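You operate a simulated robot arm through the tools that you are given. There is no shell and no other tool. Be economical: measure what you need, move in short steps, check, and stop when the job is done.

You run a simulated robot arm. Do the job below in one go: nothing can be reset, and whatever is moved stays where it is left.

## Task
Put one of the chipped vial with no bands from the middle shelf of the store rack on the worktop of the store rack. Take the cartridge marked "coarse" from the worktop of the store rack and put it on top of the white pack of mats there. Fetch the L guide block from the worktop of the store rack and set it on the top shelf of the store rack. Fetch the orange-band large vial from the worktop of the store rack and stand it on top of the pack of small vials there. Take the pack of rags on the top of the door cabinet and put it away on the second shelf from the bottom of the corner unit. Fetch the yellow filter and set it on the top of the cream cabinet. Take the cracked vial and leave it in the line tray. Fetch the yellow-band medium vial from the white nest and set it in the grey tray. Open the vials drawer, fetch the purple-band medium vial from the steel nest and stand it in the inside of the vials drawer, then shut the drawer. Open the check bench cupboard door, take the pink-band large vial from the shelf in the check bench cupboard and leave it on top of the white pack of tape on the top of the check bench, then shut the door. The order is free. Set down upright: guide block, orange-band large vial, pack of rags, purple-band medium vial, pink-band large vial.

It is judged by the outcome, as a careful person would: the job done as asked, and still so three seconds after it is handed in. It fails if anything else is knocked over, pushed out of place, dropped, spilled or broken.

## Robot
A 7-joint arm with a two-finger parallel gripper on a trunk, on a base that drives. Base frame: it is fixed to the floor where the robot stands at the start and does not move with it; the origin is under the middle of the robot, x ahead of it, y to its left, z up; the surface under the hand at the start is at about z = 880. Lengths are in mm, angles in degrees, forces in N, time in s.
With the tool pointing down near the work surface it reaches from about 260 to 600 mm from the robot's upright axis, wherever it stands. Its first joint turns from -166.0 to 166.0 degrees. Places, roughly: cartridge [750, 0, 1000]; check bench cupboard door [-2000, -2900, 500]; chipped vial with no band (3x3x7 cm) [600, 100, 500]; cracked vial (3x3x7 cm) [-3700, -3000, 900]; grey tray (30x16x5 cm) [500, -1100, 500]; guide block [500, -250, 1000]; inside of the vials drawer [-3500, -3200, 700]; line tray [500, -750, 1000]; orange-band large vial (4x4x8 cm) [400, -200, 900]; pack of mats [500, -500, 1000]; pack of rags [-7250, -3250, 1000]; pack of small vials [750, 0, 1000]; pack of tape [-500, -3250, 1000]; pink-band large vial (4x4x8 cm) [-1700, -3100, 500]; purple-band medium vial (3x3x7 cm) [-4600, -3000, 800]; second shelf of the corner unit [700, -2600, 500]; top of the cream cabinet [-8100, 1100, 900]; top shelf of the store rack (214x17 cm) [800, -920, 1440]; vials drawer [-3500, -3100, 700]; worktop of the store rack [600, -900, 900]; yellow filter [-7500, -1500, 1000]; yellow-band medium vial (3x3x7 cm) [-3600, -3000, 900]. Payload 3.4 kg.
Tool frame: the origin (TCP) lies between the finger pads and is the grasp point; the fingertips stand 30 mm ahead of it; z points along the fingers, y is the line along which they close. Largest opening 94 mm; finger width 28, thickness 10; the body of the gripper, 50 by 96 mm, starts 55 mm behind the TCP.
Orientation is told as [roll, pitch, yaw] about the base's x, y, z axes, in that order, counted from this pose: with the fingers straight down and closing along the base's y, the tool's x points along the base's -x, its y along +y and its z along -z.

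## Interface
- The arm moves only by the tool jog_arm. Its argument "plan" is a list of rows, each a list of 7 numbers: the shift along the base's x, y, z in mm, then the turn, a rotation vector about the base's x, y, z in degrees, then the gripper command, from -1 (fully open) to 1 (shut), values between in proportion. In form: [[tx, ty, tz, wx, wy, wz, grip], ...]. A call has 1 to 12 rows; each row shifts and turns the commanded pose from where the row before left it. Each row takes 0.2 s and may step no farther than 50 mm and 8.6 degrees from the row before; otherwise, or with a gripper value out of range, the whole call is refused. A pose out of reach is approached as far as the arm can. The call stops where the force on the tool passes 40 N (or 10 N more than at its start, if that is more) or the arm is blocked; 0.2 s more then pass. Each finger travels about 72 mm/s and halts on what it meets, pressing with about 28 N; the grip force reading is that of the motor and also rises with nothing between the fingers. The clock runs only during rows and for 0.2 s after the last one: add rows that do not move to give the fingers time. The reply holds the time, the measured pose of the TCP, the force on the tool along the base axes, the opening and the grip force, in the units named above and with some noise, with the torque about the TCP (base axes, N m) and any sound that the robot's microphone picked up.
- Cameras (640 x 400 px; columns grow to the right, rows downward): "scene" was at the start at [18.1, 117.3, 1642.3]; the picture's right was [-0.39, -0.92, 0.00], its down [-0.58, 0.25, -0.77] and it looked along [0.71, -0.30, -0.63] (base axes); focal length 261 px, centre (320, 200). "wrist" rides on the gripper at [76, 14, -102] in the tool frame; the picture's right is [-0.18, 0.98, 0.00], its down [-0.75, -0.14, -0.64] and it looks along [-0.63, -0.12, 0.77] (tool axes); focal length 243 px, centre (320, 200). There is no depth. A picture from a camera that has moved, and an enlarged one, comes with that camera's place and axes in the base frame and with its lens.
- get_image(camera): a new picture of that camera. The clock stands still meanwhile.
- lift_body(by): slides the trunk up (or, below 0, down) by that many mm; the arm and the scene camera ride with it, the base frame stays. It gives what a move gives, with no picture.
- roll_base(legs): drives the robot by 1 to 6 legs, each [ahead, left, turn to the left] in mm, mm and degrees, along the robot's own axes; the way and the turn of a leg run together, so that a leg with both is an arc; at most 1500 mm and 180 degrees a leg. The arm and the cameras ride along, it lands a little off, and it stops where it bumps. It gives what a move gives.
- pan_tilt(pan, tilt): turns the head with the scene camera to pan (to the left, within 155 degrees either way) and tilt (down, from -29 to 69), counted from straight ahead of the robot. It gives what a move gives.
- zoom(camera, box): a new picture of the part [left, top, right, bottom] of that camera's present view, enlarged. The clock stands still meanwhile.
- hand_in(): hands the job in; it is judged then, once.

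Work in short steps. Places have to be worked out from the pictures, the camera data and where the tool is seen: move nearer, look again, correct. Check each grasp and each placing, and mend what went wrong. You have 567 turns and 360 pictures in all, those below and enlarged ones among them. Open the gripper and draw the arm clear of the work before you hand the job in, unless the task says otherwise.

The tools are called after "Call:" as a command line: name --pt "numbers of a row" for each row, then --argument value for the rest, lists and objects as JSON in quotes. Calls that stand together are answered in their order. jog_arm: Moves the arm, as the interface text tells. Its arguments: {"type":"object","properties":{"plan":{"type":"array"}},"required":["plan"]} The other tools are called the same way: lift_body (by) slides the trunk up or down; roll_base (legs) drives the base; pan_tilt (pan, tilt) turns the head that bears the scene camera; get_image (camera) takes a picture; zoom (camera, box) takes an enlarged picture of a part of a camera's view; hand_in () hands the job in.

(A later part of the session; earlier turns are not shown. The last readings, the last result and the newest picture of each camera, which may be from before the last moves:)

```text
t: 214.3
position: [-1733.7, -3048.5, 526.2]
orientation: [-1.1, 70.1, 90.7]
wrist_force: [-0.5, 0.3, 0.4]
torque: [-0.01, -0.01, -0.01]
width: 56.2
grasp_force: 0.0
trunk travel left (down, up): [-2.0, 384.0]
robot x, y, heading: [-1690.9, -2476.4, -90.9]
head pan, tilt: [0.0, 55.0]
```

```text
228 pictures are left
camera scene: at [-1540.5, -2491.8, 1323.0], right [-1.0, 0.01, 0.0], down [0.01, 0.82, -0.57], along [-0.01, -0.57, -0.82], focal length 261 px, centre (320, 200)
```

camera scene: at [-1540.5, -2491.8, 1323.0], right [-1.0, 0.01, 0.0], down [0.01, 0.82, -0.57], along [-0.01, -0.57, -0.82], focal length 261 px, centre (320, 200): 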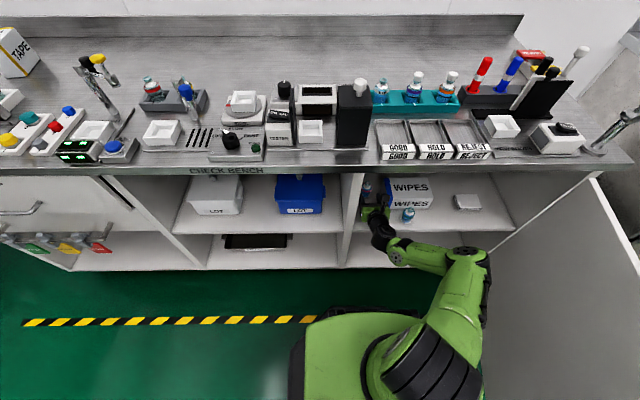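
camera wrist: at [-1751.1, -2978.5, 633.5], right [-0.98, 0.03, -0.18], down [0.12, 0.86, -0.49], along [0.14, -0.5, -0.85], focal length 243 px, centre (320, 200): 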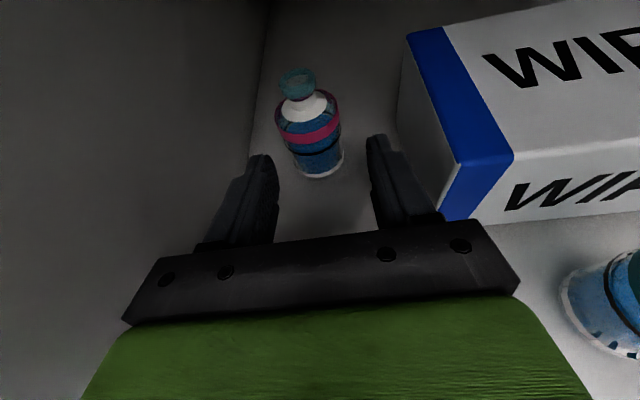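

Call:
jog_arm --pt "3 -30 0 0 0 0 -0.2" --pt "0 -20 0 0 0 0 -0.2" --pt "0 0 0 0 0 0 0" --pt "0 0 0 0 0 0 0.2" --pt "0 0 0 0 0 0 1" --pt "0 0 0 0 0 0 1" --pt "0 0 0 0 0 0 1"

Call:
get_image --camera "wrist"

```text
t: 215.9
position: [-1731.0, -3097.6, 527.7]
orientation: [-1.0, 70.1, 90.8]
wrist_force: [-0.1, -1.1, -0.5]
torque: [0.0, -0.01, 0.0]
width: 37.9
grasp_force: 27.9
trunk travel left (down, up): [-2.0, 384.0]
robot x, y, heading: [-1691.8, -2480.0, -90.6]
head pan, tilt: [0.0, 55.0]
```

```text
227 pictures are left
camera wrist: at [-1748.6, -3028.1, 634.0], right [-0.98, 0.03, -0.18], down [0.12, 0.86, -0.49], along [0.14, -0.5, -0.85], focal length 243 px, centre (320, 200)
```

wrist: 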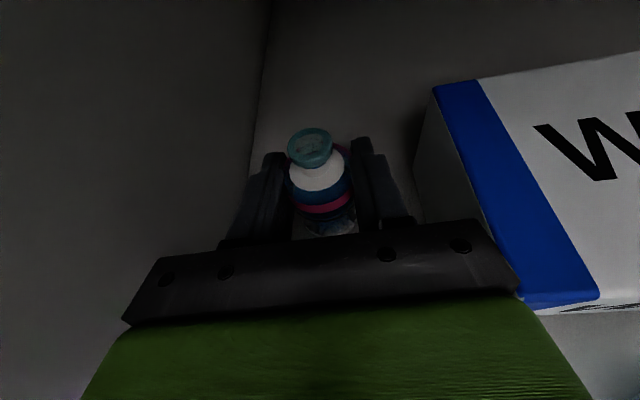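

Pink gripped. I lift, retreat out of the cupboard and raise up.

Call:
jog_arm --pt "0 0 15 0 0 0 1" --pt "0 10 10 0 0 0 1" --pt "0 45 0 0 0 0 1" --pt "0 45 0 0 0 0 1" --pt "0 0 0 0 0 0 1"

Call:
roll_base --legs '[[-350, 0, 0]]'

Call:
lift_body --by 384

Call:
jog_arm --pt "0 0 45 0 0 0 1" --pt "0 0 45 0 0 0 1" --pt "0 0 45 0 0 0 1" --pt "0 0 45 0 0 0 1" --pt "0 0 40 0 0 0 1"

Call:
roll_base --legs '[[0, 900, 0.6]]'

Call:
pan_tilt --pan 0 --tilt 35

Call:
get_image --camera "scene"

Call:
get_image --camera "wrist"

```text
t: 217.1
position: [-1727.7, -2997.8, 553.8]
orientation: [-1.0, 70.1, 90.8]
wrist_force: [0.3, 0.5, -0.8]
torque: [0.0, 0.0, 0.01]
width: 38.1
grasp_force: 27.9
trunk travel left (down, up): [-2.0, 384.0]
robot x, y, heading: [-1692.6, -2474.2, -90.6]
head pan, tilt: [0.0, 55.0]
```

```text
t: 219.3
position: [-1724.5, -2647.3, 553.3]
orientation: [-1.0, 70.1, 90.5]
wrist_force: [-0.3, -0.1, -0.4]
torque: [0.0, -0.01, 0.0]
width: 38.3
grasp_force: 27.8
trunk travel left (down, up): [-2.0, 384.0]
robot x, y, heading: [-1685.2, -2123.8, -90.6]
head pan, tilt: [0.0, 55.0]
```

```text
t: 223.0
position: [-1725.5, -2645.8, 937.8]
orientation: [-1.0, 70.1, 90.6]
wrist_force: [-0.3, 0.3, 0.2]
torque: [-0.01, -0.02, 0.0]
width: 38.2
grasp_force: 28.1
trunk travel left (down, up): [-386.0, 0.0]
robot x, y, heading: [-1686.4, -2126.1, -90.8]
head pan, tilt: [0.0, 55.0]
```

```text
t: 224.2
position: [-1724.8, -2645.3, 1158.7]
orientation: [-0.5, 70.1, 91.0]
wrist_force: [-0.5, 0.3, -1.0]
torque: [0.01, -0.02, -0.01]
width: 38.1
grasp_force: 27.7
trunk travel left (down, up): [-386.0, 0.0]
robot x, y, heading: [-1687.0, -2124.1, -90.6]
head pan, tilt: [0.0, 55.0]
```

```text
t: 228.9
position: [-836.7, -2662.5, 1159.0]
orientation: [-0.9, 70.1, 89.8]
wrist_force: [0.1, -0.2, -1.3]
torque: [0.01, -0.04, -0.02]
width: 38.2
grasp_force: 28.2
trunk travel left (down, up): [-386.0, 0.0]
robot x, y, heading: [-793.5, -2146.2, -91.6]
head pan, tilt: [0.0, 55.0]
```

```text
t: 229.8
position: [-837.7, -2664.2, 1158.9]
orientation: [-1.0, 70.1, 89.9]
wrist_force: [-0.3, 0.7, -0.7]
torque: [0.04, -0.01, -0.02]
width: 38.2
grasp_force: 27.9
trunk travel left (down, up): [-386.0, 0.0]
robot x, y, heading: [-788.7, -2144.0, -91.3]
head pan, tilt: [0.0, 35.0]
```

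```text
226 pictures are left
camera scene: at [-643.0, -2177.2, 1734.2], right [-1.0, 0.03, 0.0], down [0.02, 0.57, -0.82], along [-0.02, -0.82, -0.57], focal length 261 px, centre (320, 200)
```

scene: 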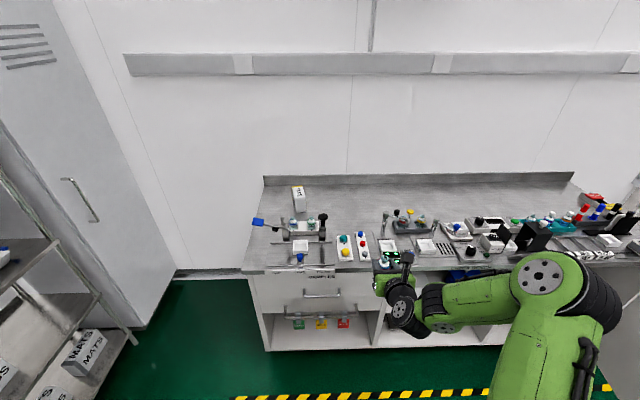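

```text
225 pictures are left
camera wrist: at [-853.7, -2593.8, 1266.1], right [-0.98, 0.05, -0.18], down [0.13, 0.86, -0.49], along [0.13, -0.5, -0.85], focal length 243 px, centre (320, 200)
```

wrist: 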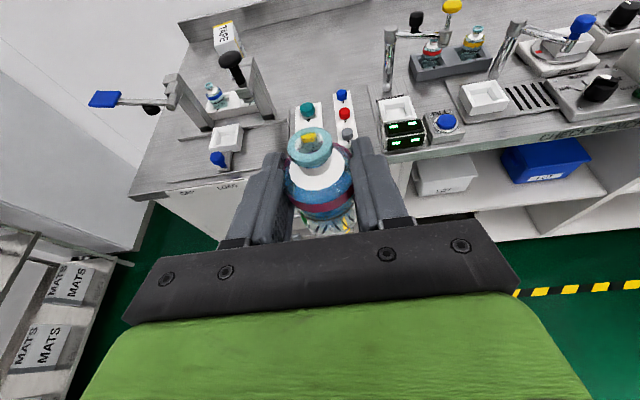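

I zoom in on the tape pack and the press in front of it.

Call:
zoom --camera "scene" --box '[240, 160, 380, 280]'

Call:
zoom --camera "wrist" --box '[80, 0, 360, 200]'

```text
3.33 times, centred on (310, 220) of scene
camera zoom: at [-643.0, -2177.2, 1734.2], right [-1.0, 0.03, 0.0], down [0.02, 0.57, -0.82], along [-0.02, -0.82, -0.57], focal length 869 px, centre (353, 133)
```

zoom: 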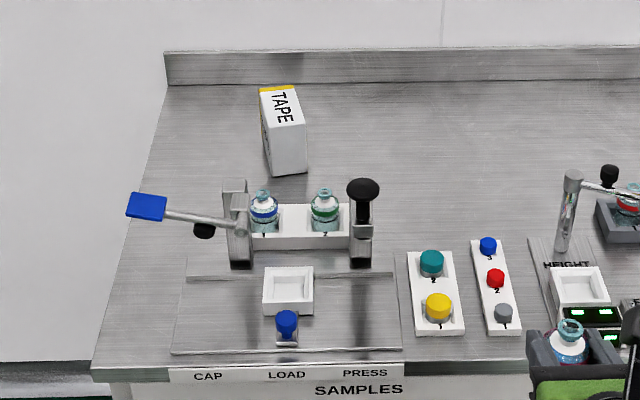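

```text
2.00 times, centred on (220, 100) of wrist
camera zoom: at [-853.7, -2593.8, 1266.1], right [-0.98, 0.05, -0.18], down [0.13, 0.86, -0.49], along [0.13, -0.5, -0.85], focal length 485 px, centre (520, 400)
```

zoom: 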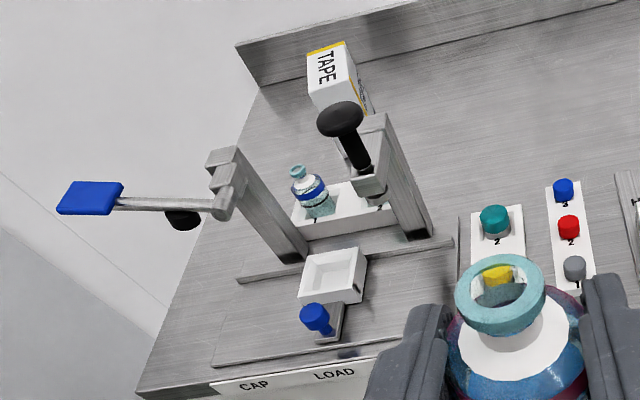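

Pack top: x≈-556±28, y -3281…-3398, z≈981; press tops at z≈1025. I drive in straight with the hand high (vial bottom ≈1110), centred on the pack.

Call:
roll_base --legs '[[0, 0, 1.4], [0, 265, 0], [430, 0, 0]]'

Call:
get_image --camera "wrist"

Call:
get_image --camera "scene"

```text
t: 234.3
position: [-550.2, -3094.6, 1160.5]
orientation: [-0.9, 70.1, 91.5]
wrist_force: [-0.1, -0.1, 0.0]
torque: [0.05, 0.0, 0.02]
width: 38.1
grasp_force: 28.1
trunk travel left (down, up): [-386.0, 0.0]
robot x, y, heading: [-523.4, -2569.7, -89.8]
head pan, tilt: [0.0, 35.0]
```

```text
222 pictures are left
camera wrist: at [-568.5, -3024.3, 1266.0], right [-0.98, 0.02, -0.18], down [0.11, 0.87, -0.49], along [0.14, -0.5, -0.85], focal length 243 px, centre (320, 200)
```

wrist: 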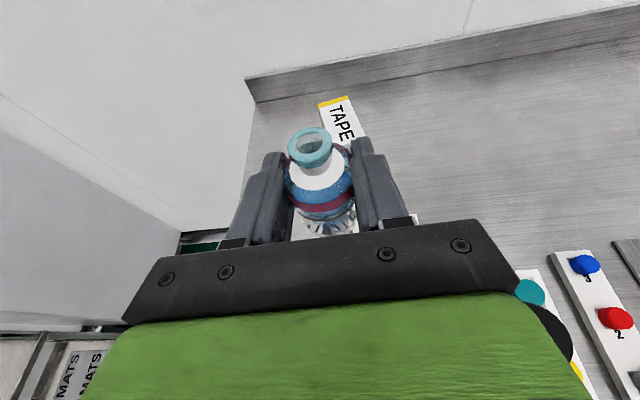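

```text
221 pictures are left
camera scene: at [-369.2, -2602.4, 1734.2], right [-1.0, 0.0, 0.0], down [0.0, 0.57, -0.82], along [0.0, -0.82, -0.57], focal length 261 px, centre (320, 200)
```

scene: 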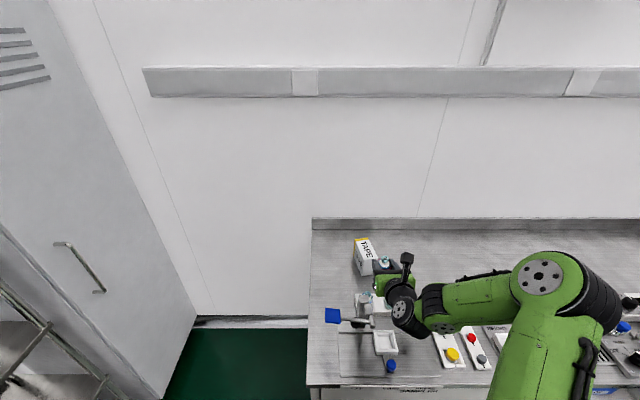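

I extend over the pack (target x -557, y -3325), still high.

Call:
jog_arm --pt "-3 -45 0 0 0 0 1" --pt "-3 -45 0 0 0 0 1" --pt "-2 -45 0 0 0 0 1" --pt "0 -45 0 0 0 0 1" --pt "0 -45 0 0 0 0 1" --pt "0 -5 0 0 0 0 1" --pt "0 0 0 0 0 0 1"

Call:
get_image --camera "scene"

Call:
get_image --camera "wrist"

```text
t: 235.9
position: [-559.1, -3324.7, 1158.2]
orientation: [-0.9, 70.0, 91.5]
wrist_force: [-0.3, 0.0, -0.4]
torque: [0.0, 0.02, -0.02]
width: 38.2
grasp_force: 28.5
trunk travel left (down, up): [-386.0, 0.0]
robot x, y, heading: [-522.3, -2576.5, -89.7]
head pan, tilt: [0.0, 35.0]
```

```text
220 pictures are left
camera scene: at [-369.1, -2602.4, 1734.2], right [-1.0, 0.0, 0.0], down [0.0, 0.57, -0.82], along [0.0, -0.82, -0.57], focal length 261 px, centre (320, 200)
```

scene: 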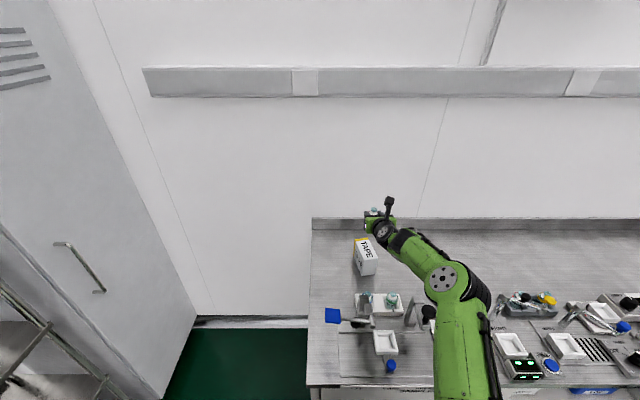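

```text
219 pictures are left
camera wrist: at [-576.8, -3254.0, 1265.1], right [-0.98, 0.02, -0.18], down [0.11, 0.87, -0.49], along [0.14, -0.5, -0.85], focal length 243 px, centre (320, 200)
```

wrist: 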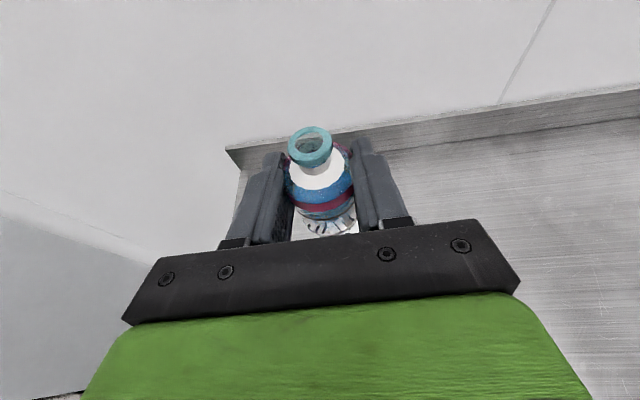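

The arm is nearly straight and clear of the press. I lower the trunk 100 mm and check.

Call:
lift_body --by -100

Call:
get_image --camera "scene"

Call:
get_image --camera "wrist"

```text
t: 237.2
position: [-558.1, -3323.7, 1059.6]
orientation: [-1.0, 70.1, 91.5]
wrist_force: [0.4, 0.0, -0.9]
torque: [0.02, 0.0, -0.01]
width: 38.3
grasp_force: 28.0
trunk travel left (down, up): [-286.0, 100.0]
robot x, y, heading: [-520.2, -2568.9, -89.9]
head pan, tilt: [0.0, 35.0]
```

```text
218 pictures are left
camera scene: at [-369.2, -2601.7, 1633.8], right [-1.0, 0.0, 0.0], down [0.0, 0.57, -0.82], along [0.0, -0.82, -0.57], focal length 261 px, centre (320, 200)
```

scene: 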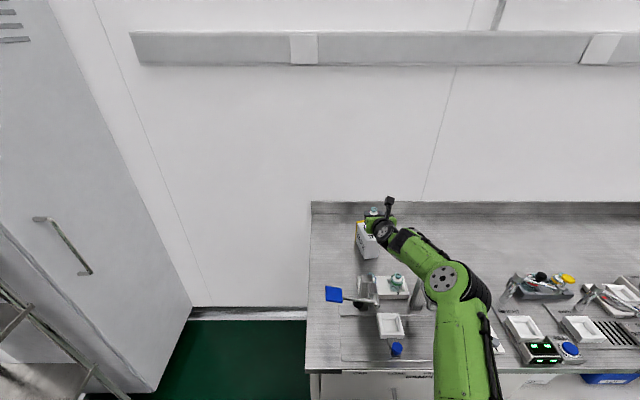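

```text
217 pictures are left
camera wrist: at [-577.1, -3253.4, 1165.6], right [-0.98, 0.02, -0.18], down [0.11, 0.87, -0.49], along [0.14, -0.5, -0.85], focal length 243 px, centre (320, 200)
```

wrist: 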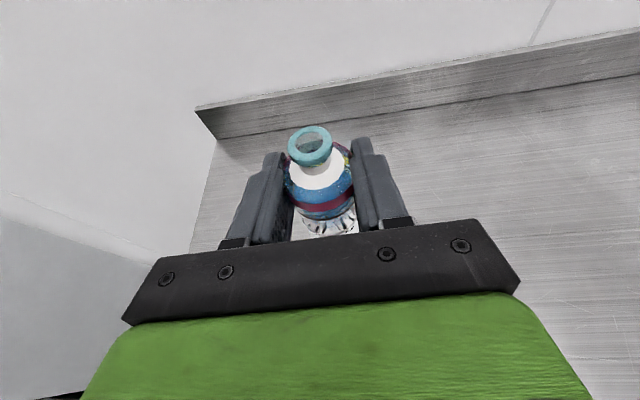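

Call:
zoom --camera "scene" --box '[320, 180, 480, 320]'

Call:
zoom --camera "wrist" --box '[240, 110, 400, 250]'

```text
2.86 times, centred on (400, 250) of scene
camera zoom: at [-369.2, -2601.7, 1633.8], right [-1.0, 0.0, 0.0], down [0.0, 0.57, -0.82], along [0.0, -0.82, -0.57], focal length 745 px, centre (91, 57)
```

zoom: 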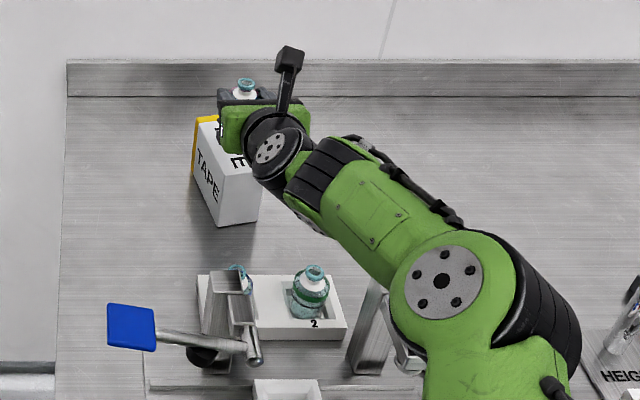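

```text
2.86 times, centred on (320, 180) of wrist
camera zoom: at [-577.1, -3253.4, 1165.6], right [-0.98, 0.02, -0.18], down [0.11, 0.87, -0.49], along [0.14, -0.5, -0.85], focal length 693 px, centre (320, 257)
```

zoom: 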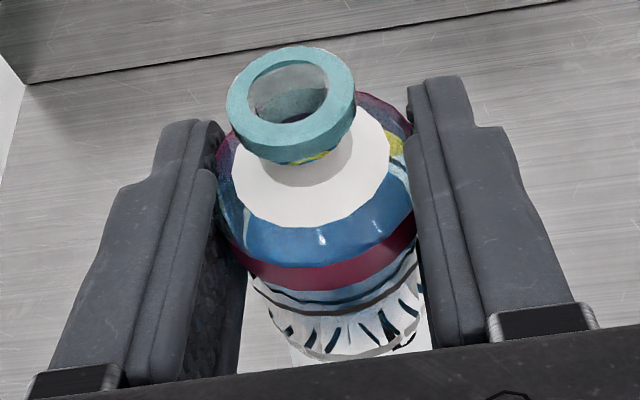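

Aligned. I shift 4 mm right and lower toward contact (expected z≈1028).

Call:
jog_arm --pt "-4 0 -15 0 0 0 1" --pt "0 0 -6 0 0 0 1" --pt "0 0 -3 0 0 0 1" --pt "0 0 -2 0 0 0 1" --pt "0 0 0 0 0 0 1"

Call:
jog_arm --pt "0 0 -2 0 0 0 1" --pt "0 0 0 0 0 0 1"

```text
t: 238.4
position: [-561.9, -3322.9, 1031.6]
orientation: [-0.9, 70.1, 91.5]
wrist_force: [0.4, -0.3, -0.5]
torque: [-0.02, -0.04, 0.05]
width: 38.4
grasp_force: 28.7
trunk travel left (down, up): [-286.0, 100.0]
robot x, y, heading: [-523.9, -2570.9, -89.8]
head pan, tilt: [0.0, 35.0]
```

```text
t: 239.0
position: [-562.7, -3322.7, 1030.2]
orientation: [-1.0, 70.1, 91.5]
wrist_force: [-0.1, 0.4, -0.9]
torque: [0.03, 0.0, -0.02]
width: 37.9
grasp_force: 27.7
trunk travel left (down, up): [-286.0, 100.0]
robot x, y, heading: [-519.9, -2572.8, -90.0]
head pan, tilt: [0.0, 35.0]
```

Call:
jog_arm --pt "0 0 -2 0 0 0 1" --pt "0 0 -2 0 0 0 1" --pt "0 0 0 0 0 0 1"

Call:
zoom --camera "scene" --box '[350, 190, 420, 250]'

```text
t: 239.8
position: [-562.7, -3322.5, 1026.4]
orientation: [-1.1, 70.1, 91.4]
wrist_force: [0.4, -0.4, -0.6]
torque: [0.02, -0.02, -0.01]
width: 38.0
grasp_force: 28.3
trunk travel left (down, up): [-286.0, 100.0]
robot x, y, heading: [-522.5, -2570.7, -89.8]
head pan, tilt: [0.0, 35.0]
```

```text
6.67 times, centred on (385, 220) of scene
camera zoom: at [-369.2, -2601.8, 1634.2], right [-1.0, 0.0, 0.0], down [0.0, 0.57, -0.82], along [0.0, -0.82, -0.57], focal length 1738 px, centre (-113, 67)
```

zoom: 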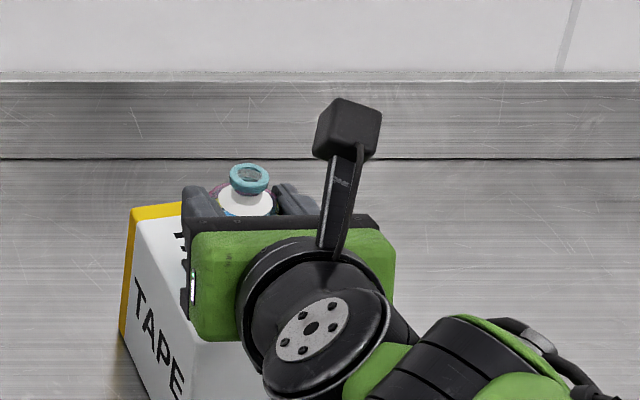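

Call:
jog_arm --pt "0 0 -2 0 0 0 1" --pt "0 0 -2 0 0 0 1" --pt "0 0 -2 0 0 0 1" --pt "0 0 0 0 0 0 1"

Call:
jog_arm --pt "0 0 -2 0 0 0 1" --pt "0 0 -2 0 0 0 1" --pt "0 0 0 0 0 0 1"

```text
t: 240.8
position: [-561.6, -3323.1, 1020.0]
orientation: [-1.1, 70.1, 91.4]
wrist_force: [0.3, 0.0, -0.6]
torque: [0.02, -0.03, 0.02]
width: 38.3
grasp_force: 28.1
trunk travel left (down, up): [-286.0, 100.0]
robot x, y, heading: [-522.3, -2572.5, -90.1]
head pan, tilt: [0.0, 35.0]
```

```text
t: 241.6
position: [-562.9, -3322.8, 1015.8]
orientation: [-1.1, 70.1, 91.5]
wrist_force: [-0.6, -0.4, 0.1]
torque: [0.03, -0.02, -0.01]
width: 38.1
grasp_force: 28.1
trunk travel left (down, up): [-286.0, 100.0]
robot x, y, heading: [-521.2, -2571.6, -89.8]
head pan, tilt: [0.0, 35.0]
```

Call:
zoom --camera "wrist" --box '[240, 110, 400, 250]'

Call:
jog_arm --pt "0 0 -2 0 0 0 1" --pt "0 0 -2 0 0 0 1" --pt "0 0 0 0 0 0 1"

```text
2.86 times, centred on (320, 180) of wrist
camera zoom: at [-581.6, -3252.7, 1122.3], right [-0.98, 0.02, -0.18], down [0.11, 0.87, -0.49], along [0.14, -0.5, -0.85], focal length 693 px, centre (320, 257)
```

zoom: 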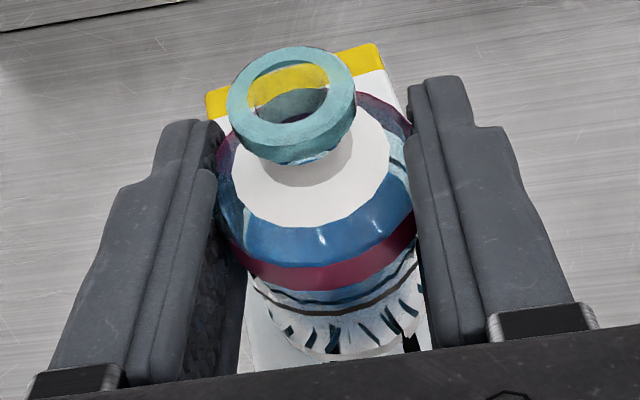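

```text
t: 242.4
position: [-563.0, -3321.9, 1012.2]
orientation: [-1.0, 70.1, 91.5]
wrist_force: [0.8, 0.3, -0.5]
torque: [0.0, 0.02, 0.01]
width: 37.9
grasp_force: 28.0
trunk travel left (down, up): [-286.0, 100.0]
robot x, y, heading: [-521.5, -2570.0, -89.9]
head pan, tilt: [0.0, 35.0]
```

Call:
jog_arm --pt "0 0 -2 0 0 0 1" --pt "0 0 0 0 0 0 1"

Call:
jog_arm --pt "0 0 -2 0 0 0 1" --pt "0 0 0 0 0 0 1"

Call:
jog_arm --pt "0 0 -2 0 0 0 1" --pt "0 0 0 0 0 0 1"

```text
t: 243.0
position: [-562.8, -3323.1, 1009.5]
orientation: [-1.0, 70.1, 91.4]
wrist_force: [-0.9, -0.7, -0.5]
torque: [-0.02, -0.01, 0.01]
width: 38.0
grasp_force: 28.0
trunk travel left (down, up): [-286.0, 100.0]
robot x, y, heading: [-517.9, -2574.8, -90.1]
head pan, tilt: [0.0, 35.0]
```

```text
t: 243.6
position: [-561.6, -3323.9, 1008.2]
orientation: [-0.9, 70.2, 91.4]
wrist_force: [0.0, -0.7, -0.8]
torque: [0.02, -0.01, 0.0]
width: 37.9
grasp_force: 27.7
trunk travel left (down, up): [-286.0, 100.0]
robot x, y, heading: [-519.9, -2570.1, -90.2]
head pan, tilt: [0.0, 35.0]
```

```text
t: 244.2
position: [-561.3, -3322.6, 1006.6]
orientation: [-1.0, 70.2, 91.4]
wrist_force: [0.7, -2.3, 4.7]
torque: [-0.09, 0.02, 0.01]
width: 38.1
grasp_force: 28.1
trunk travel left (down, up): [-286.0, 100.0]
robot x, y, heading: [-521.0, -2573.6, -89.8]
head pan, tilt: [0.0, 35.0]
```

Contact (4.7 N). I release gently and check before retreating.

Call:
jog_arm --pt "0 0 0 0 0 0 0.3" --pt "0 0 0 0 0 0 0" --pt "0 0 0 0 0 0 -0.2" --pt "0 0 0 0 0 0 -0.2"

Call:
zoom --camera "wrist" --box '[220, 100, 420, 250]'

```text
t: 245.2
position: [-561.4, -3323.8, 1005.2]
orientation: [-0.9, 70.0, 91.5]
wrist_force: [0.7, -0.1, 0.1]
torque: [0.02, 0.0, 0.0]
width: 56.2
grasp_force: 0.2
trunk travel left (down, up): [-286.0, 100.0]
robot x, y, heading: [-520.4, -2572.6, -90.2]
head pan, tilt: [0.0, 35.0]
```

```text
2.67 times, centred on (320, 175) of wrist
camera zoom: at [-580.7, -3253.1, 1112.8], right [-0.98, 0.02, -0.18], down [0.11, 0.87, -0.49], along [0.14, -0.5, -0.85], focal length 647 px, centre (320, 267)
```

zoom: 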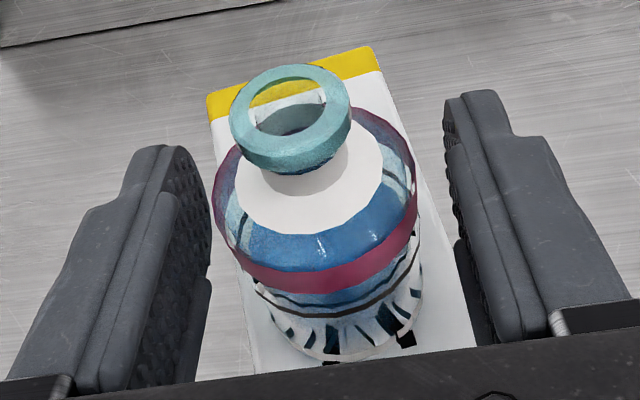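

Upright on the pack. I raise straight up, then retreat north.

Call:
jog_arm --pt "0 0 20 0 0 0 -0.2" --pt "0 0 30 0 0 0 -0.2" --pt "0 0 30 0 0 0 -0.2" --pt "0 0 30 0 0 0 -0.2"

Call:
lift_body --by 90

Call:
jog_arm --pt "0 45 0 0 0 0 -0.2" --pt "0 45 0 0 0 0 -0.2" --pt "0 45 0 0 0 0 -0.2" --pt "0 45 0 0 0 0 -0.2" --pt "0 45 0 0 0 0 -0.2"

Call:
get_image --camera "wrist"

```text
t: 246.2
position: [-560.5, -3323.1, 1118.9]
orientation: [-0.9, 70.1, 91.6]
wrist_force: [0.0, 0.1, -0.7]
torque: [-0.01, 0.03, 0.01]
width: 56.5
grasp_force: 0.1
trunk travel left (down, up): [-286.0, 100.0]
robot x, y, heading: [-521.4, -2571.8, -89.8]
head pan, tilt: [0.0, 35.0]
```

```text
t: 247.4
position: [-563.4, -3323.8, 1209.3]
orientation: [-0.9, 70.1, 91.6]
wrist_force: [0.2, -0.3, 0.3]
torque: [0.0, 0.03, -0.01]
width: 56.6
grasp_force: 0.1
trunk travel left (down, up): [-376.0, 10.0]
robot x, y, heading: [-518.6, -2574.4, -89.8]
head pan, tilt: [0.0, 35.0]
```

```text
t: 248.7
position: [-557.5, -3096.3, 1207.9]
orientation: [-0.9, 70.2, 91.5]
wrist_force: [0.2, 0.6, 0.2]
torque: [-0.01, 0.0, -0.01]
width: 56.5
grasp_force: 0.0
trunk travel left (down, up): [-376.0, 10.0]
robot x, y, heading: [-520.0, -2569.7, -90.1]
head pan, tilt: [0.0, 35.0]
```

```text
211 pictures are left
camera wrist: at [-576.4, -3026.6, 1316.1], right [-0.98, 0.02, -0.18], down [0.11, 0.86, -0.49], along [0.14, -0.5, -0.85], focal length 243 px, centre (320, 200)
```

wrist: 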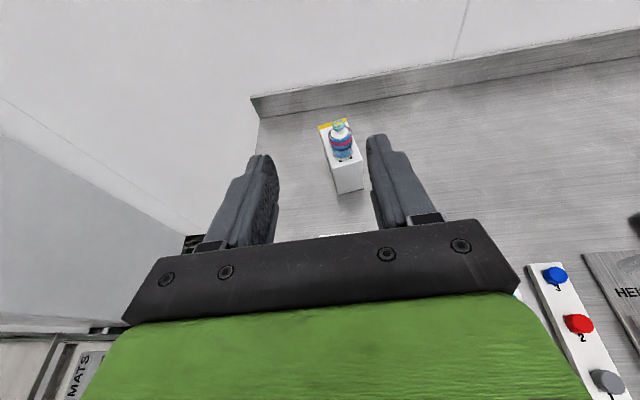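

Pink vial is in place. I go back to restore the teal vial.

Call:
roll_base --legs '[[-420, 0, 0], [0, -1170, 0]]'

Call:
lift_body --by -374

Call:
jog_arm --pt "0 0 -45 0 0 0 -0.2" --pt "0 0 -45 0 0 0 -0.2" --pt "0 0 -45 0 0 0 -0.2" --pt "0 0 -45 0 0 0 -0.2" --pt "0 0 -45 0 0 0 -0.2" --pt "0 0 -45 0 0 0 -0.2" --pt "0 0 -37 0 0 0 -0.2" --pt "0 0 0 0 0 0 -0.2"

Call:
get_image --camera "wrist"

Call:
get_image --camera "scene"

```text
t: 256.9
position: [-1787.1, -2649.7, 1207.6]
orientation: [-1.0, 70.1, 89.0]
wrist_force: [0.0, 0.9, 1.1]
torque: [-0.06, 0.01, -0.01]
width: 56.4
grasp_force: 0.1
trunk travel left (down, up): [-376.0, 10.0]
robot x, y, heading: [-1727.7, -2123.7, -92.4]
head pan, tilt: [0.0, 35.0]
```

```text
t: 260.6
position: [-1784.8, -2649.0, 835.6]
orientation: [-1.1, 70.1, 89.2]
wrist_force: [-0.6, 0.8, 0.3]
torque: [0.03, 0.04, 0.0]
width: 56.4
grasp_force: 0.0
trunk travel left (down, up): [-2.0, 384.0]
robot x, y, heading: [-1727.7, -2125.1, -92.3]
head pan, tilt: [0.0, 35.0]
```

```text
t: 262.4
position: [-1785.7, -2651.0, 526.4]
orientation: [-1.1, 70.0, 89.0]
wrist_force: [0.8, 0.4, -1.2]
torque: [-0.02, 0.02, 0.0]
width: 56.3
grasp_force: 0.0
trunk travel left (down, up): [-2.0, 384.0]
robot x, y, heading: [-1727.8, -2121.3, -92.2]
head pan, tilt: [0.0, 35.0]
```

```text
210 pictures are left
camera wrist: at [-1801.5, -2580.3, 633.6], right [-0.98, 0.06, -0.18], down [0.14, 0.86, -0.49], along [0.12, -0.51, -0.85], focal length 243 px, centre (320, 200)
```

wrist: 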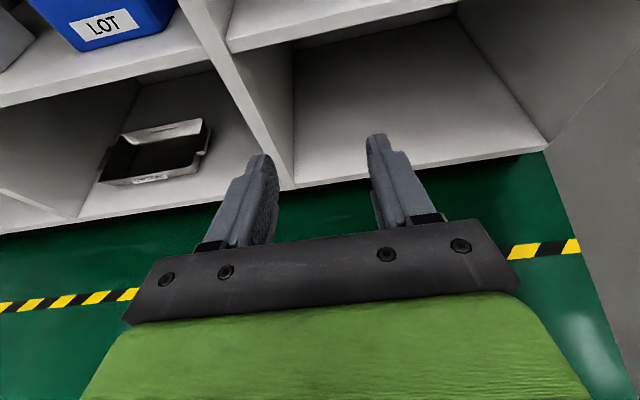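

```text
209 pictures are left
camera scene: at [-1576.2, -2161.1, 1351.3], right [-1.0, 0.04, 0.0], down [0.02, 0.57, -0.82], along [-0.03, -0.82, -0.57], focal length 261 px, centre (320, 200)
```

scene: 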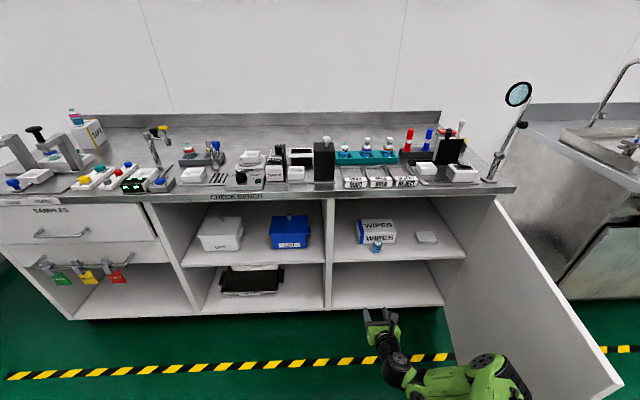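

Call:
roll_base --legs '[[0, 0, 2.3], [245, -40, 0]]'

Call:
get_image --camera "wrist"

```text
t: 264.6
position: [-1808.5, -2905.0, 527.4]
orientation: [-1.0, 70.1, 91.0]
wrist_force: [0.1, -0.7, -0.1]
torque: [0.02, 0.0, -0.03]
width: 56.4
grasp_force: 0.1
trunk travel left (down, up): [-2.0, 384.0]
robot x, y, heading: [-1766.0, -2376.3, -90.2]
head pan, tilt: [0.0, 35.0]
```

```text
208 pictures are left
camera wrist: at [-1826.2, -2835.9, 633.9], right [-0.98, 0.03, -0.18], down [0.11, 0.86, -0.49], along [0.14, -0.5, -0.85], focal length 243 px, centre (320, 200)
```

wrist: 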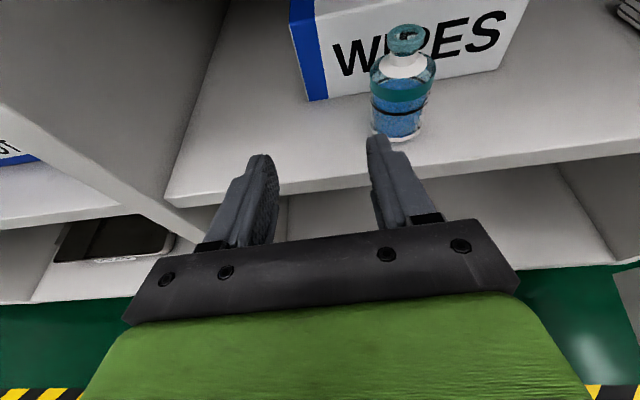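

The frame is consistent: teal at (-1865,-2979). I grip it.

Call:
jog_arm --pt "-40 0 0 0 0 0 -0.2" --pt "-17 0 0 0 0 0 -0.2" --pt "0 -40 0 0 0 0 -0.2" --pt "0 -34 0 0 0 0 -0.2" --pt "0 0 0 0 0 0 0" --pt "0 0 0 0 0 0 0.2" --pt "0 0 0 0 0 0 1" --pt "0 0 0 0 0 0 1" --pt "0 0 0 0 0 0 1"

Call:
get_image --camera "wrist"

```text
t: 266.6
position: [-1864.6, -2978.1, 529.1]
orientation: [-1.0, 70.0, 91.1]
wrist_force: [-0.4, -0.3, 2.1]
torque: [-0.03, 0.05, 0.03]
width: 38.1
grasp_force: 27.8
trunk travel left (down, up): [-2.0, 384.0]
robot x, y, heading: [-1765.6, -2380.8, -90.3]
head pan, tilt: [0.0, 35.0]
```

```text
207 pictures are left
camera wrist: at [-1882.2, -2908.4, 636.5], right [-0.98, 0.03, -0.18], down [0.11, 0.86, -0.49], along [0.14, -0.5, -0.85], focal length 243 px, centre (320, 200)
```

wrist: 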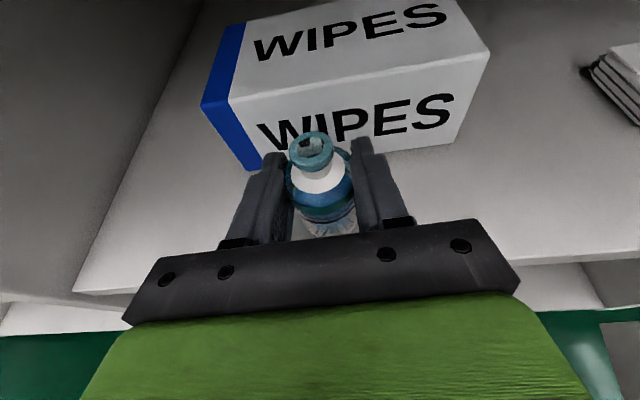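

Call:
jog_arm --pt "0 0 15 0 0 0 1" --pt "45 0 0 0 0 0 1" --pt "45 0 0 0 0 0 1" --pt "46 0 0 0 0 0 1" --pt "0 -22 0 0 0 0 1" --pt "0 0 0 0 0 0 1"

Call:
get_image --camera "wrist"

```text
t: 268.0
position: [-1729.6, -2999.5, 542.1]
orientation: [-0.9, 70.1, 91.1]
wrist_force: [-0.1, 0.9, -0.9]
torque: [-0.01, 0.03, -0.02]
width: 38.0
grasp_force: 28.3
trunk travel left (down, up): [-2.0, 384.0]
robot x, y, heading: [-1767.4, -2379.0, -90.4]
head pan, tilt: [0.0, 35.0]
```

```text
206 pictures are left
camera wrist: at [-1747.7, -2930.7, 650.1], right [-0.98, 0.03, -0.18], down [0.11, 0.86, -0.49], along [0.14, -0.5, -0.85], focal length 243 px, centre (320, 200)
```

wrist: 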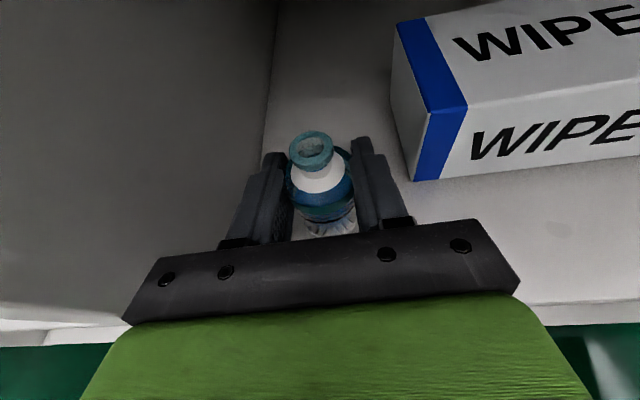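

Call:
jog_arm --pt "1 -1 -8 0 0 0 1" --pt "0 0 -4 0 0 0 1" --pt "0 0 -2 0 0 0 1" --pt "0 0 0 0 0 0 1"

```text
t: 269.0
position: [-1727.8, -3002.6, 528.5]
orientation: [-1.2, 70.2, 90.9]
wrist_force: [0.1, -1.8, 5.7]
torque: [-0.13, 0.11, 0.02]
width: 38.1
grasp_force: 28.0
trunk travel left (down, up): [-2.0, 384.0]
robot x, y, heading: [-1768.0, -2378.7, -90.4]
head pan, tilt: [0.0, 35.0]
```

Contact at the home position. Release and retreat.

Call:
jog_arm --pt "0 0 0 0 0 0 0.3" --pt "0 0 0 0 0 0 -0.1" --pt "0 0 0 0 0 0 -0.2" --pt "0 0 0 0 0 0 -0.2" --pt "0 40 0 0 0 0 -0.2" --pt "0 45 0 0 0 0 -0.2"

Call:
get_image --camera "wrist"

```text
t: 270.4
position: [-1728.1, -2917.4, 529.0]
orientation: [-1.0, 70.1, 91.0]
wrist_force: [0.5, -0.6, -0.4]
torque: [-0.01, 0.01, -0.01]
width: 56.3
grasp_force: 0.1
trunk travel left (down, up): [-2.0, 384.0]
robot x, y, heading: [-1765.9, -2375.9, -90.4]
head pan, tilt: [0.0, 35.0]
```

```text
205 pictures are left
camera wrist: at [-1745.4, -2847.7, 635.8], right [-0.98, 0.03, -0.18], down [0.11, 0.86, -0.49], along [0.14, -0.5, -0.85], focal length 243 px, centre (320, 200)
```

wrist: 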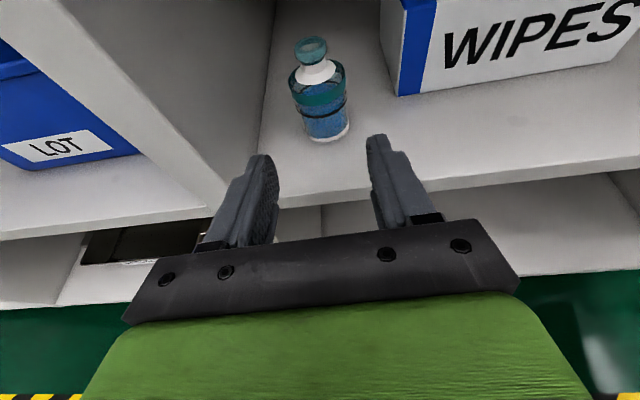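

Teal vial is back. To close the door I go around to its outer (west) side: back off, raise the hand above the handle, move west.

Call:
roll_base --legs '[[-570, 0, 0.4], [0, -540, 0]]'

Call:
jog_arm --pt "0 0 45 0 0 0 1" --pt "0 0 45 0 0 0 1" --pt "0 0 45 0 0 0 1" --pt "0 0 25 0 0 0 1"

Call:
get_image --camera "scene"

Call:
get_image --camera "wrist"

```text
t: 276.4
position: [-2268.1, -2356.8, 528.9]
orientation: [-1.1, 70.0, 92.0]
wrist_force: [0.6, 0.1, -0.6]
torque: [0.03, 0.01, -0.01]
width: 56.4
grasp_force: 0.0
trunk travel left (down, up): [-2.0, 384.0]
robot x, y, heading: [-2314.5, -1821.0, -89.6]
head pan, tilt: [0.0, 35.0]
```

```text
t: 277.4
position: [-2264.7, -2354.3, 687.8]
orientation: [-1.1, 70.2, 92.0]
wrist_force: [-0.5, 0.0, -0.1]
torque: [0.0, 0.01, 0.01]
width: 0.0
grasp_force: 27.7
trunk travel left (down, up): [-2.0, 384.0]
robot x, y, heading: [-2314.9, -1817.7, -89.3]
head pan, tilt: [0.0, 35.0]
```

```text
204 pictures are left
camera scene: at [-2163.0, -1846.3, 1351.2], right [-1.0, -0.01, 0.0], down [-0.01, 0.57, -0.82], along [0.01, -0.82, -0.57], focal length 261 px, centre (320, 200)
```

scene: 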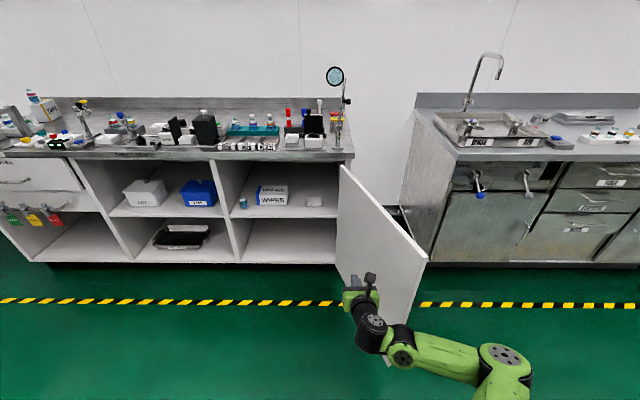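

```text
203 pictures are left
camera wrist: at [-2284.2, -2284.7, 794.8], right [-0.98, 0.01, -0.18], down [0.1, 0.87, -0.49], along [0.15, -0.5, -0.85], focal length 243 px, centre (320, 200)
```

wrist: 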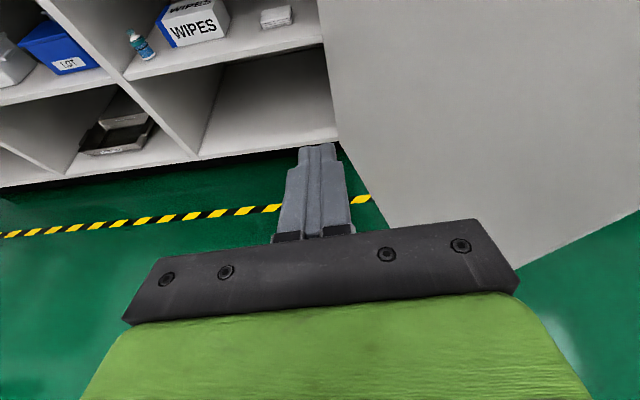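

The door is open past 90° (free edge near (-2431,-2312)). I retract the arm, go west around the free edge and then come in on its outer side.

Call:
jog_arm --pt "0 40 0 0 0 0 1" --pt "0 35 0 0 0 0 1" --pt "0 0 0 0 0 0 1"

Call:
roll_base --legs '[[-40, 0, 0], [0, -330, 0]]'

Call:
get_image --camera "wrist"

Call:
get_image --camera "scene"

```text
t: 278.2
position: [-2253.7, -2305.0, 675.0]
orientation: [-0.9, 68.0, 92.8]
wrist_force: [-0.4, -0.4, -0.1]
torque: [-0.02, 0.03, 0.01]
width: 0.0
grasp_force: 28.3
out of reach, approached as far as the arm can: row 1, 2
trunk travel left (down, up): [-2.0, 384.0]
robot x, y, heading: [-2316.1, -1826.0, -89.0]
head pan, tilt: [0.0, 35.0]
```

```text
t: 280.9
position: [-2592.9, -2269.3, 675.8]
orientation: [-1.2, 67.9, 92.5]
wrist_force: [1.0, 0.2, -0.1]
torque: [0.0, -0.02, 0.01]
width: 0.0
grasp_force: 27.7
trunk travel left (down, up): [-2.0, 384.0]
robot x, y, heading: [-2651.1, -1789.7, -89.3]
head pan, tilt: [0.0, 35.0]
```

```text
202 pictures are left
camera wrist: at [-2612.8, -2205.1, 784.0], right [-0.98, 0.01, -0.18], down [0.09, 0.89, -0.46], along [0.15, -0.46, -0.87], focal length 243 px, centre (320, 200)
```

wrist: 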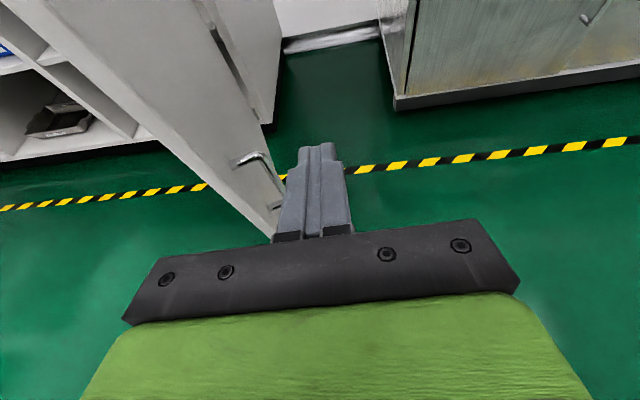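

```text
201 pictures are left
camera scene: at [-2502.2, -1811.1, 1351.3], right [-1.0, -0.01, 0.0], down [-0.01, 0.57, -0.82], along [0.01, -0.82, -0.57], focal length 261 px, centre (320, 200)
```

scene: 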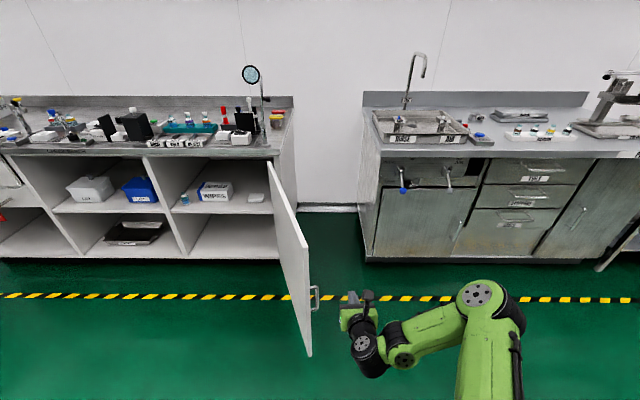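

Now the hand is on the outer side. I advance 170 and push east with the base.

Call:
roll_base --legs '[[170, 0, 0], [0, 150, 0]]'

Call:
roll_base --legs '[[0, 120, 0]]'

Call:
get_image --camera "scene"

```text
t: 283.4
position: [-2435.6, -2435.6, 675.6]
orientation: [-1.1, 67.8, 92.5]
wrist_force: [-0.3, 1.1, -0.4]
torque: [0.0, 0.05, 0.02]
width: 0.0
grasp_force: 27.8
trunk travel left (down, up): [-2.0, 384.0]
robot x, y, heading: [-2498.6, -1949.5, -89.3]
head pan, tilt: [0.0, 35.0]
```

```text
t: 284.6
position: [-2314.1, -2436.1, 674.4]
orientation: [-1.0, 68.0, 92.8]
wrist_force: [0.4, -0.2, -0.1]
torque: [0.01, 0.02, 0.0]
width: 0.2
grasp_force: 27.6
trunk travel left (down, up): [-2.0, 384.0]
robot x, y, heading: [-2373.7, -1953.3, -89.2]
head pan, tilt: [0.0, 35.0]
```

```text
200 pictures are left
camera scene: at [-2223.8, -1975.9, 1351.2], right [-1.0, -0.01, 0.0], down [-0.01, 0.57, -0.82], along [0.01, -0.82, -0.57], focal length 261 px, centre (320, 200)
```

scene: 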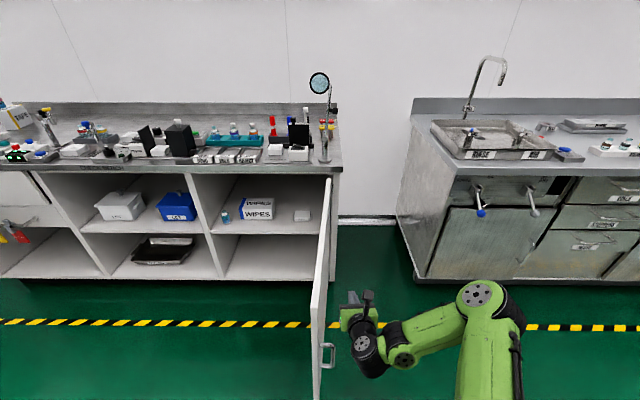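

Call:
roll_base --legs '[[0, 180, 0], [20, 150, 0]]'

Call:
get_image --camera "scene"

```text
t: 287.1
position: [-1979.0, -2450.5, 675.0]
orientation: [-1.1, 67.9, 92.8]
wrist_force: [-0.1, -0.2, 0.3]
torque: [-0.01, -0.02, 0.0]
width: 0.0
grasp_force: 28.1
trunk travel left (down, up): [-2.0, 384.0]
robot x, y, heading: [-2045.9, -1959.5, -89.1]
head pan, tilt: [0.0, 35.0]
```

```text
199 pictures are left
camera scene: at [-1890.6, -1990.5, 1351.2], right [-1.0, -0.01, 0.0], down [-0.01, 0.57, -0.82], along [0.01, -0.82, -0.57], focal length 261 px, centre (320, 200)
```

scene: 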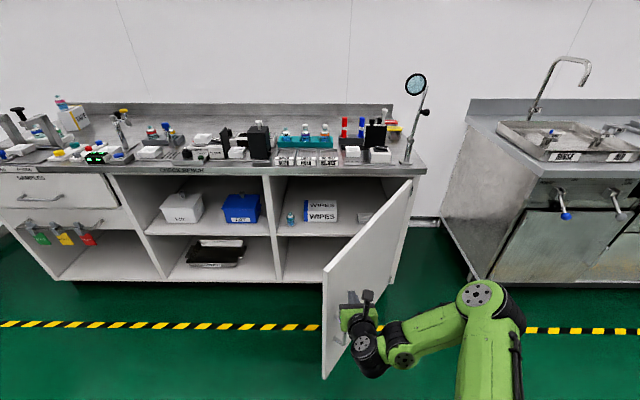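

Call:
roll_base --legs '[[100, 100, 0], [110, 60, 0]]'

Call:
get_image --camera "scene"

```text
t: 289.3
position: [-1807.4, -2653.7, 674.0]
orientation: [-1.2, 67.8, 93.1]
wrist_force: [-0.3, 1.9, 0.7]
torque: [0.01, 0.0, 0.01]
width: 0.2
grasp_force: 28.4
trunk travel left (down, up): [-2.0, 384.0]
robot x, y, heading: [-1877.7, -2170.8, -88.8]
head pan, tilt: [0.0, 35.0]
```

```text
198 pictures are left
camera scene: at [-1722.9, -2194.8, 1351.2], right [-1.0, -0.02, 0.0], down [-0.01, 0.57, -0.82], along [0.02, -0.82, -0.57], focal length 261 px, centre (320, 200)
```

scene: 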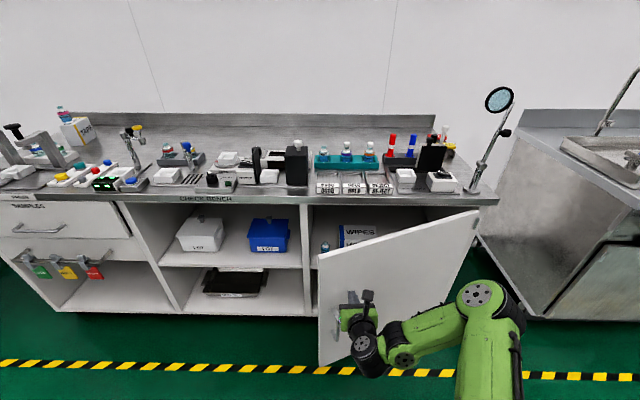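

Call:
roll_base --legs '[[90, 20, 0], [70, 0, 0]]'

Call:
get_image --camera "scene"

```text
t: 291.0
position: [-1784.9, -2814.8, 674.9]
orientation: [-1.2, 67.8, 93.2]
wrist_force: [-0.7, -1.1, -0.1]
torque: [0.02, -0.02, 0.03]
width: 0.2
grasp_force: 27.8
trunk travel left (down, up): [-2.0, 384.0]
robot x, y, heading: [-1852.4, -2329.6, -88.5]
head pan, tilt: [0.0, 35.0]
```

```text
197 pictures are left
camera scene: at [-1699.2, -2355.8, 1351.2], right [-1.0, -0.02, 0.0], down [-0.01, 0.57, -0.82], along [0.02, -0.82, -0.57], focal length 261 px, centre (320, 200)
```

scene: 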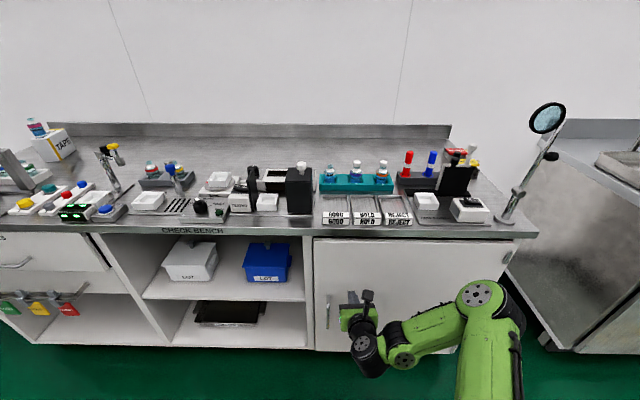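

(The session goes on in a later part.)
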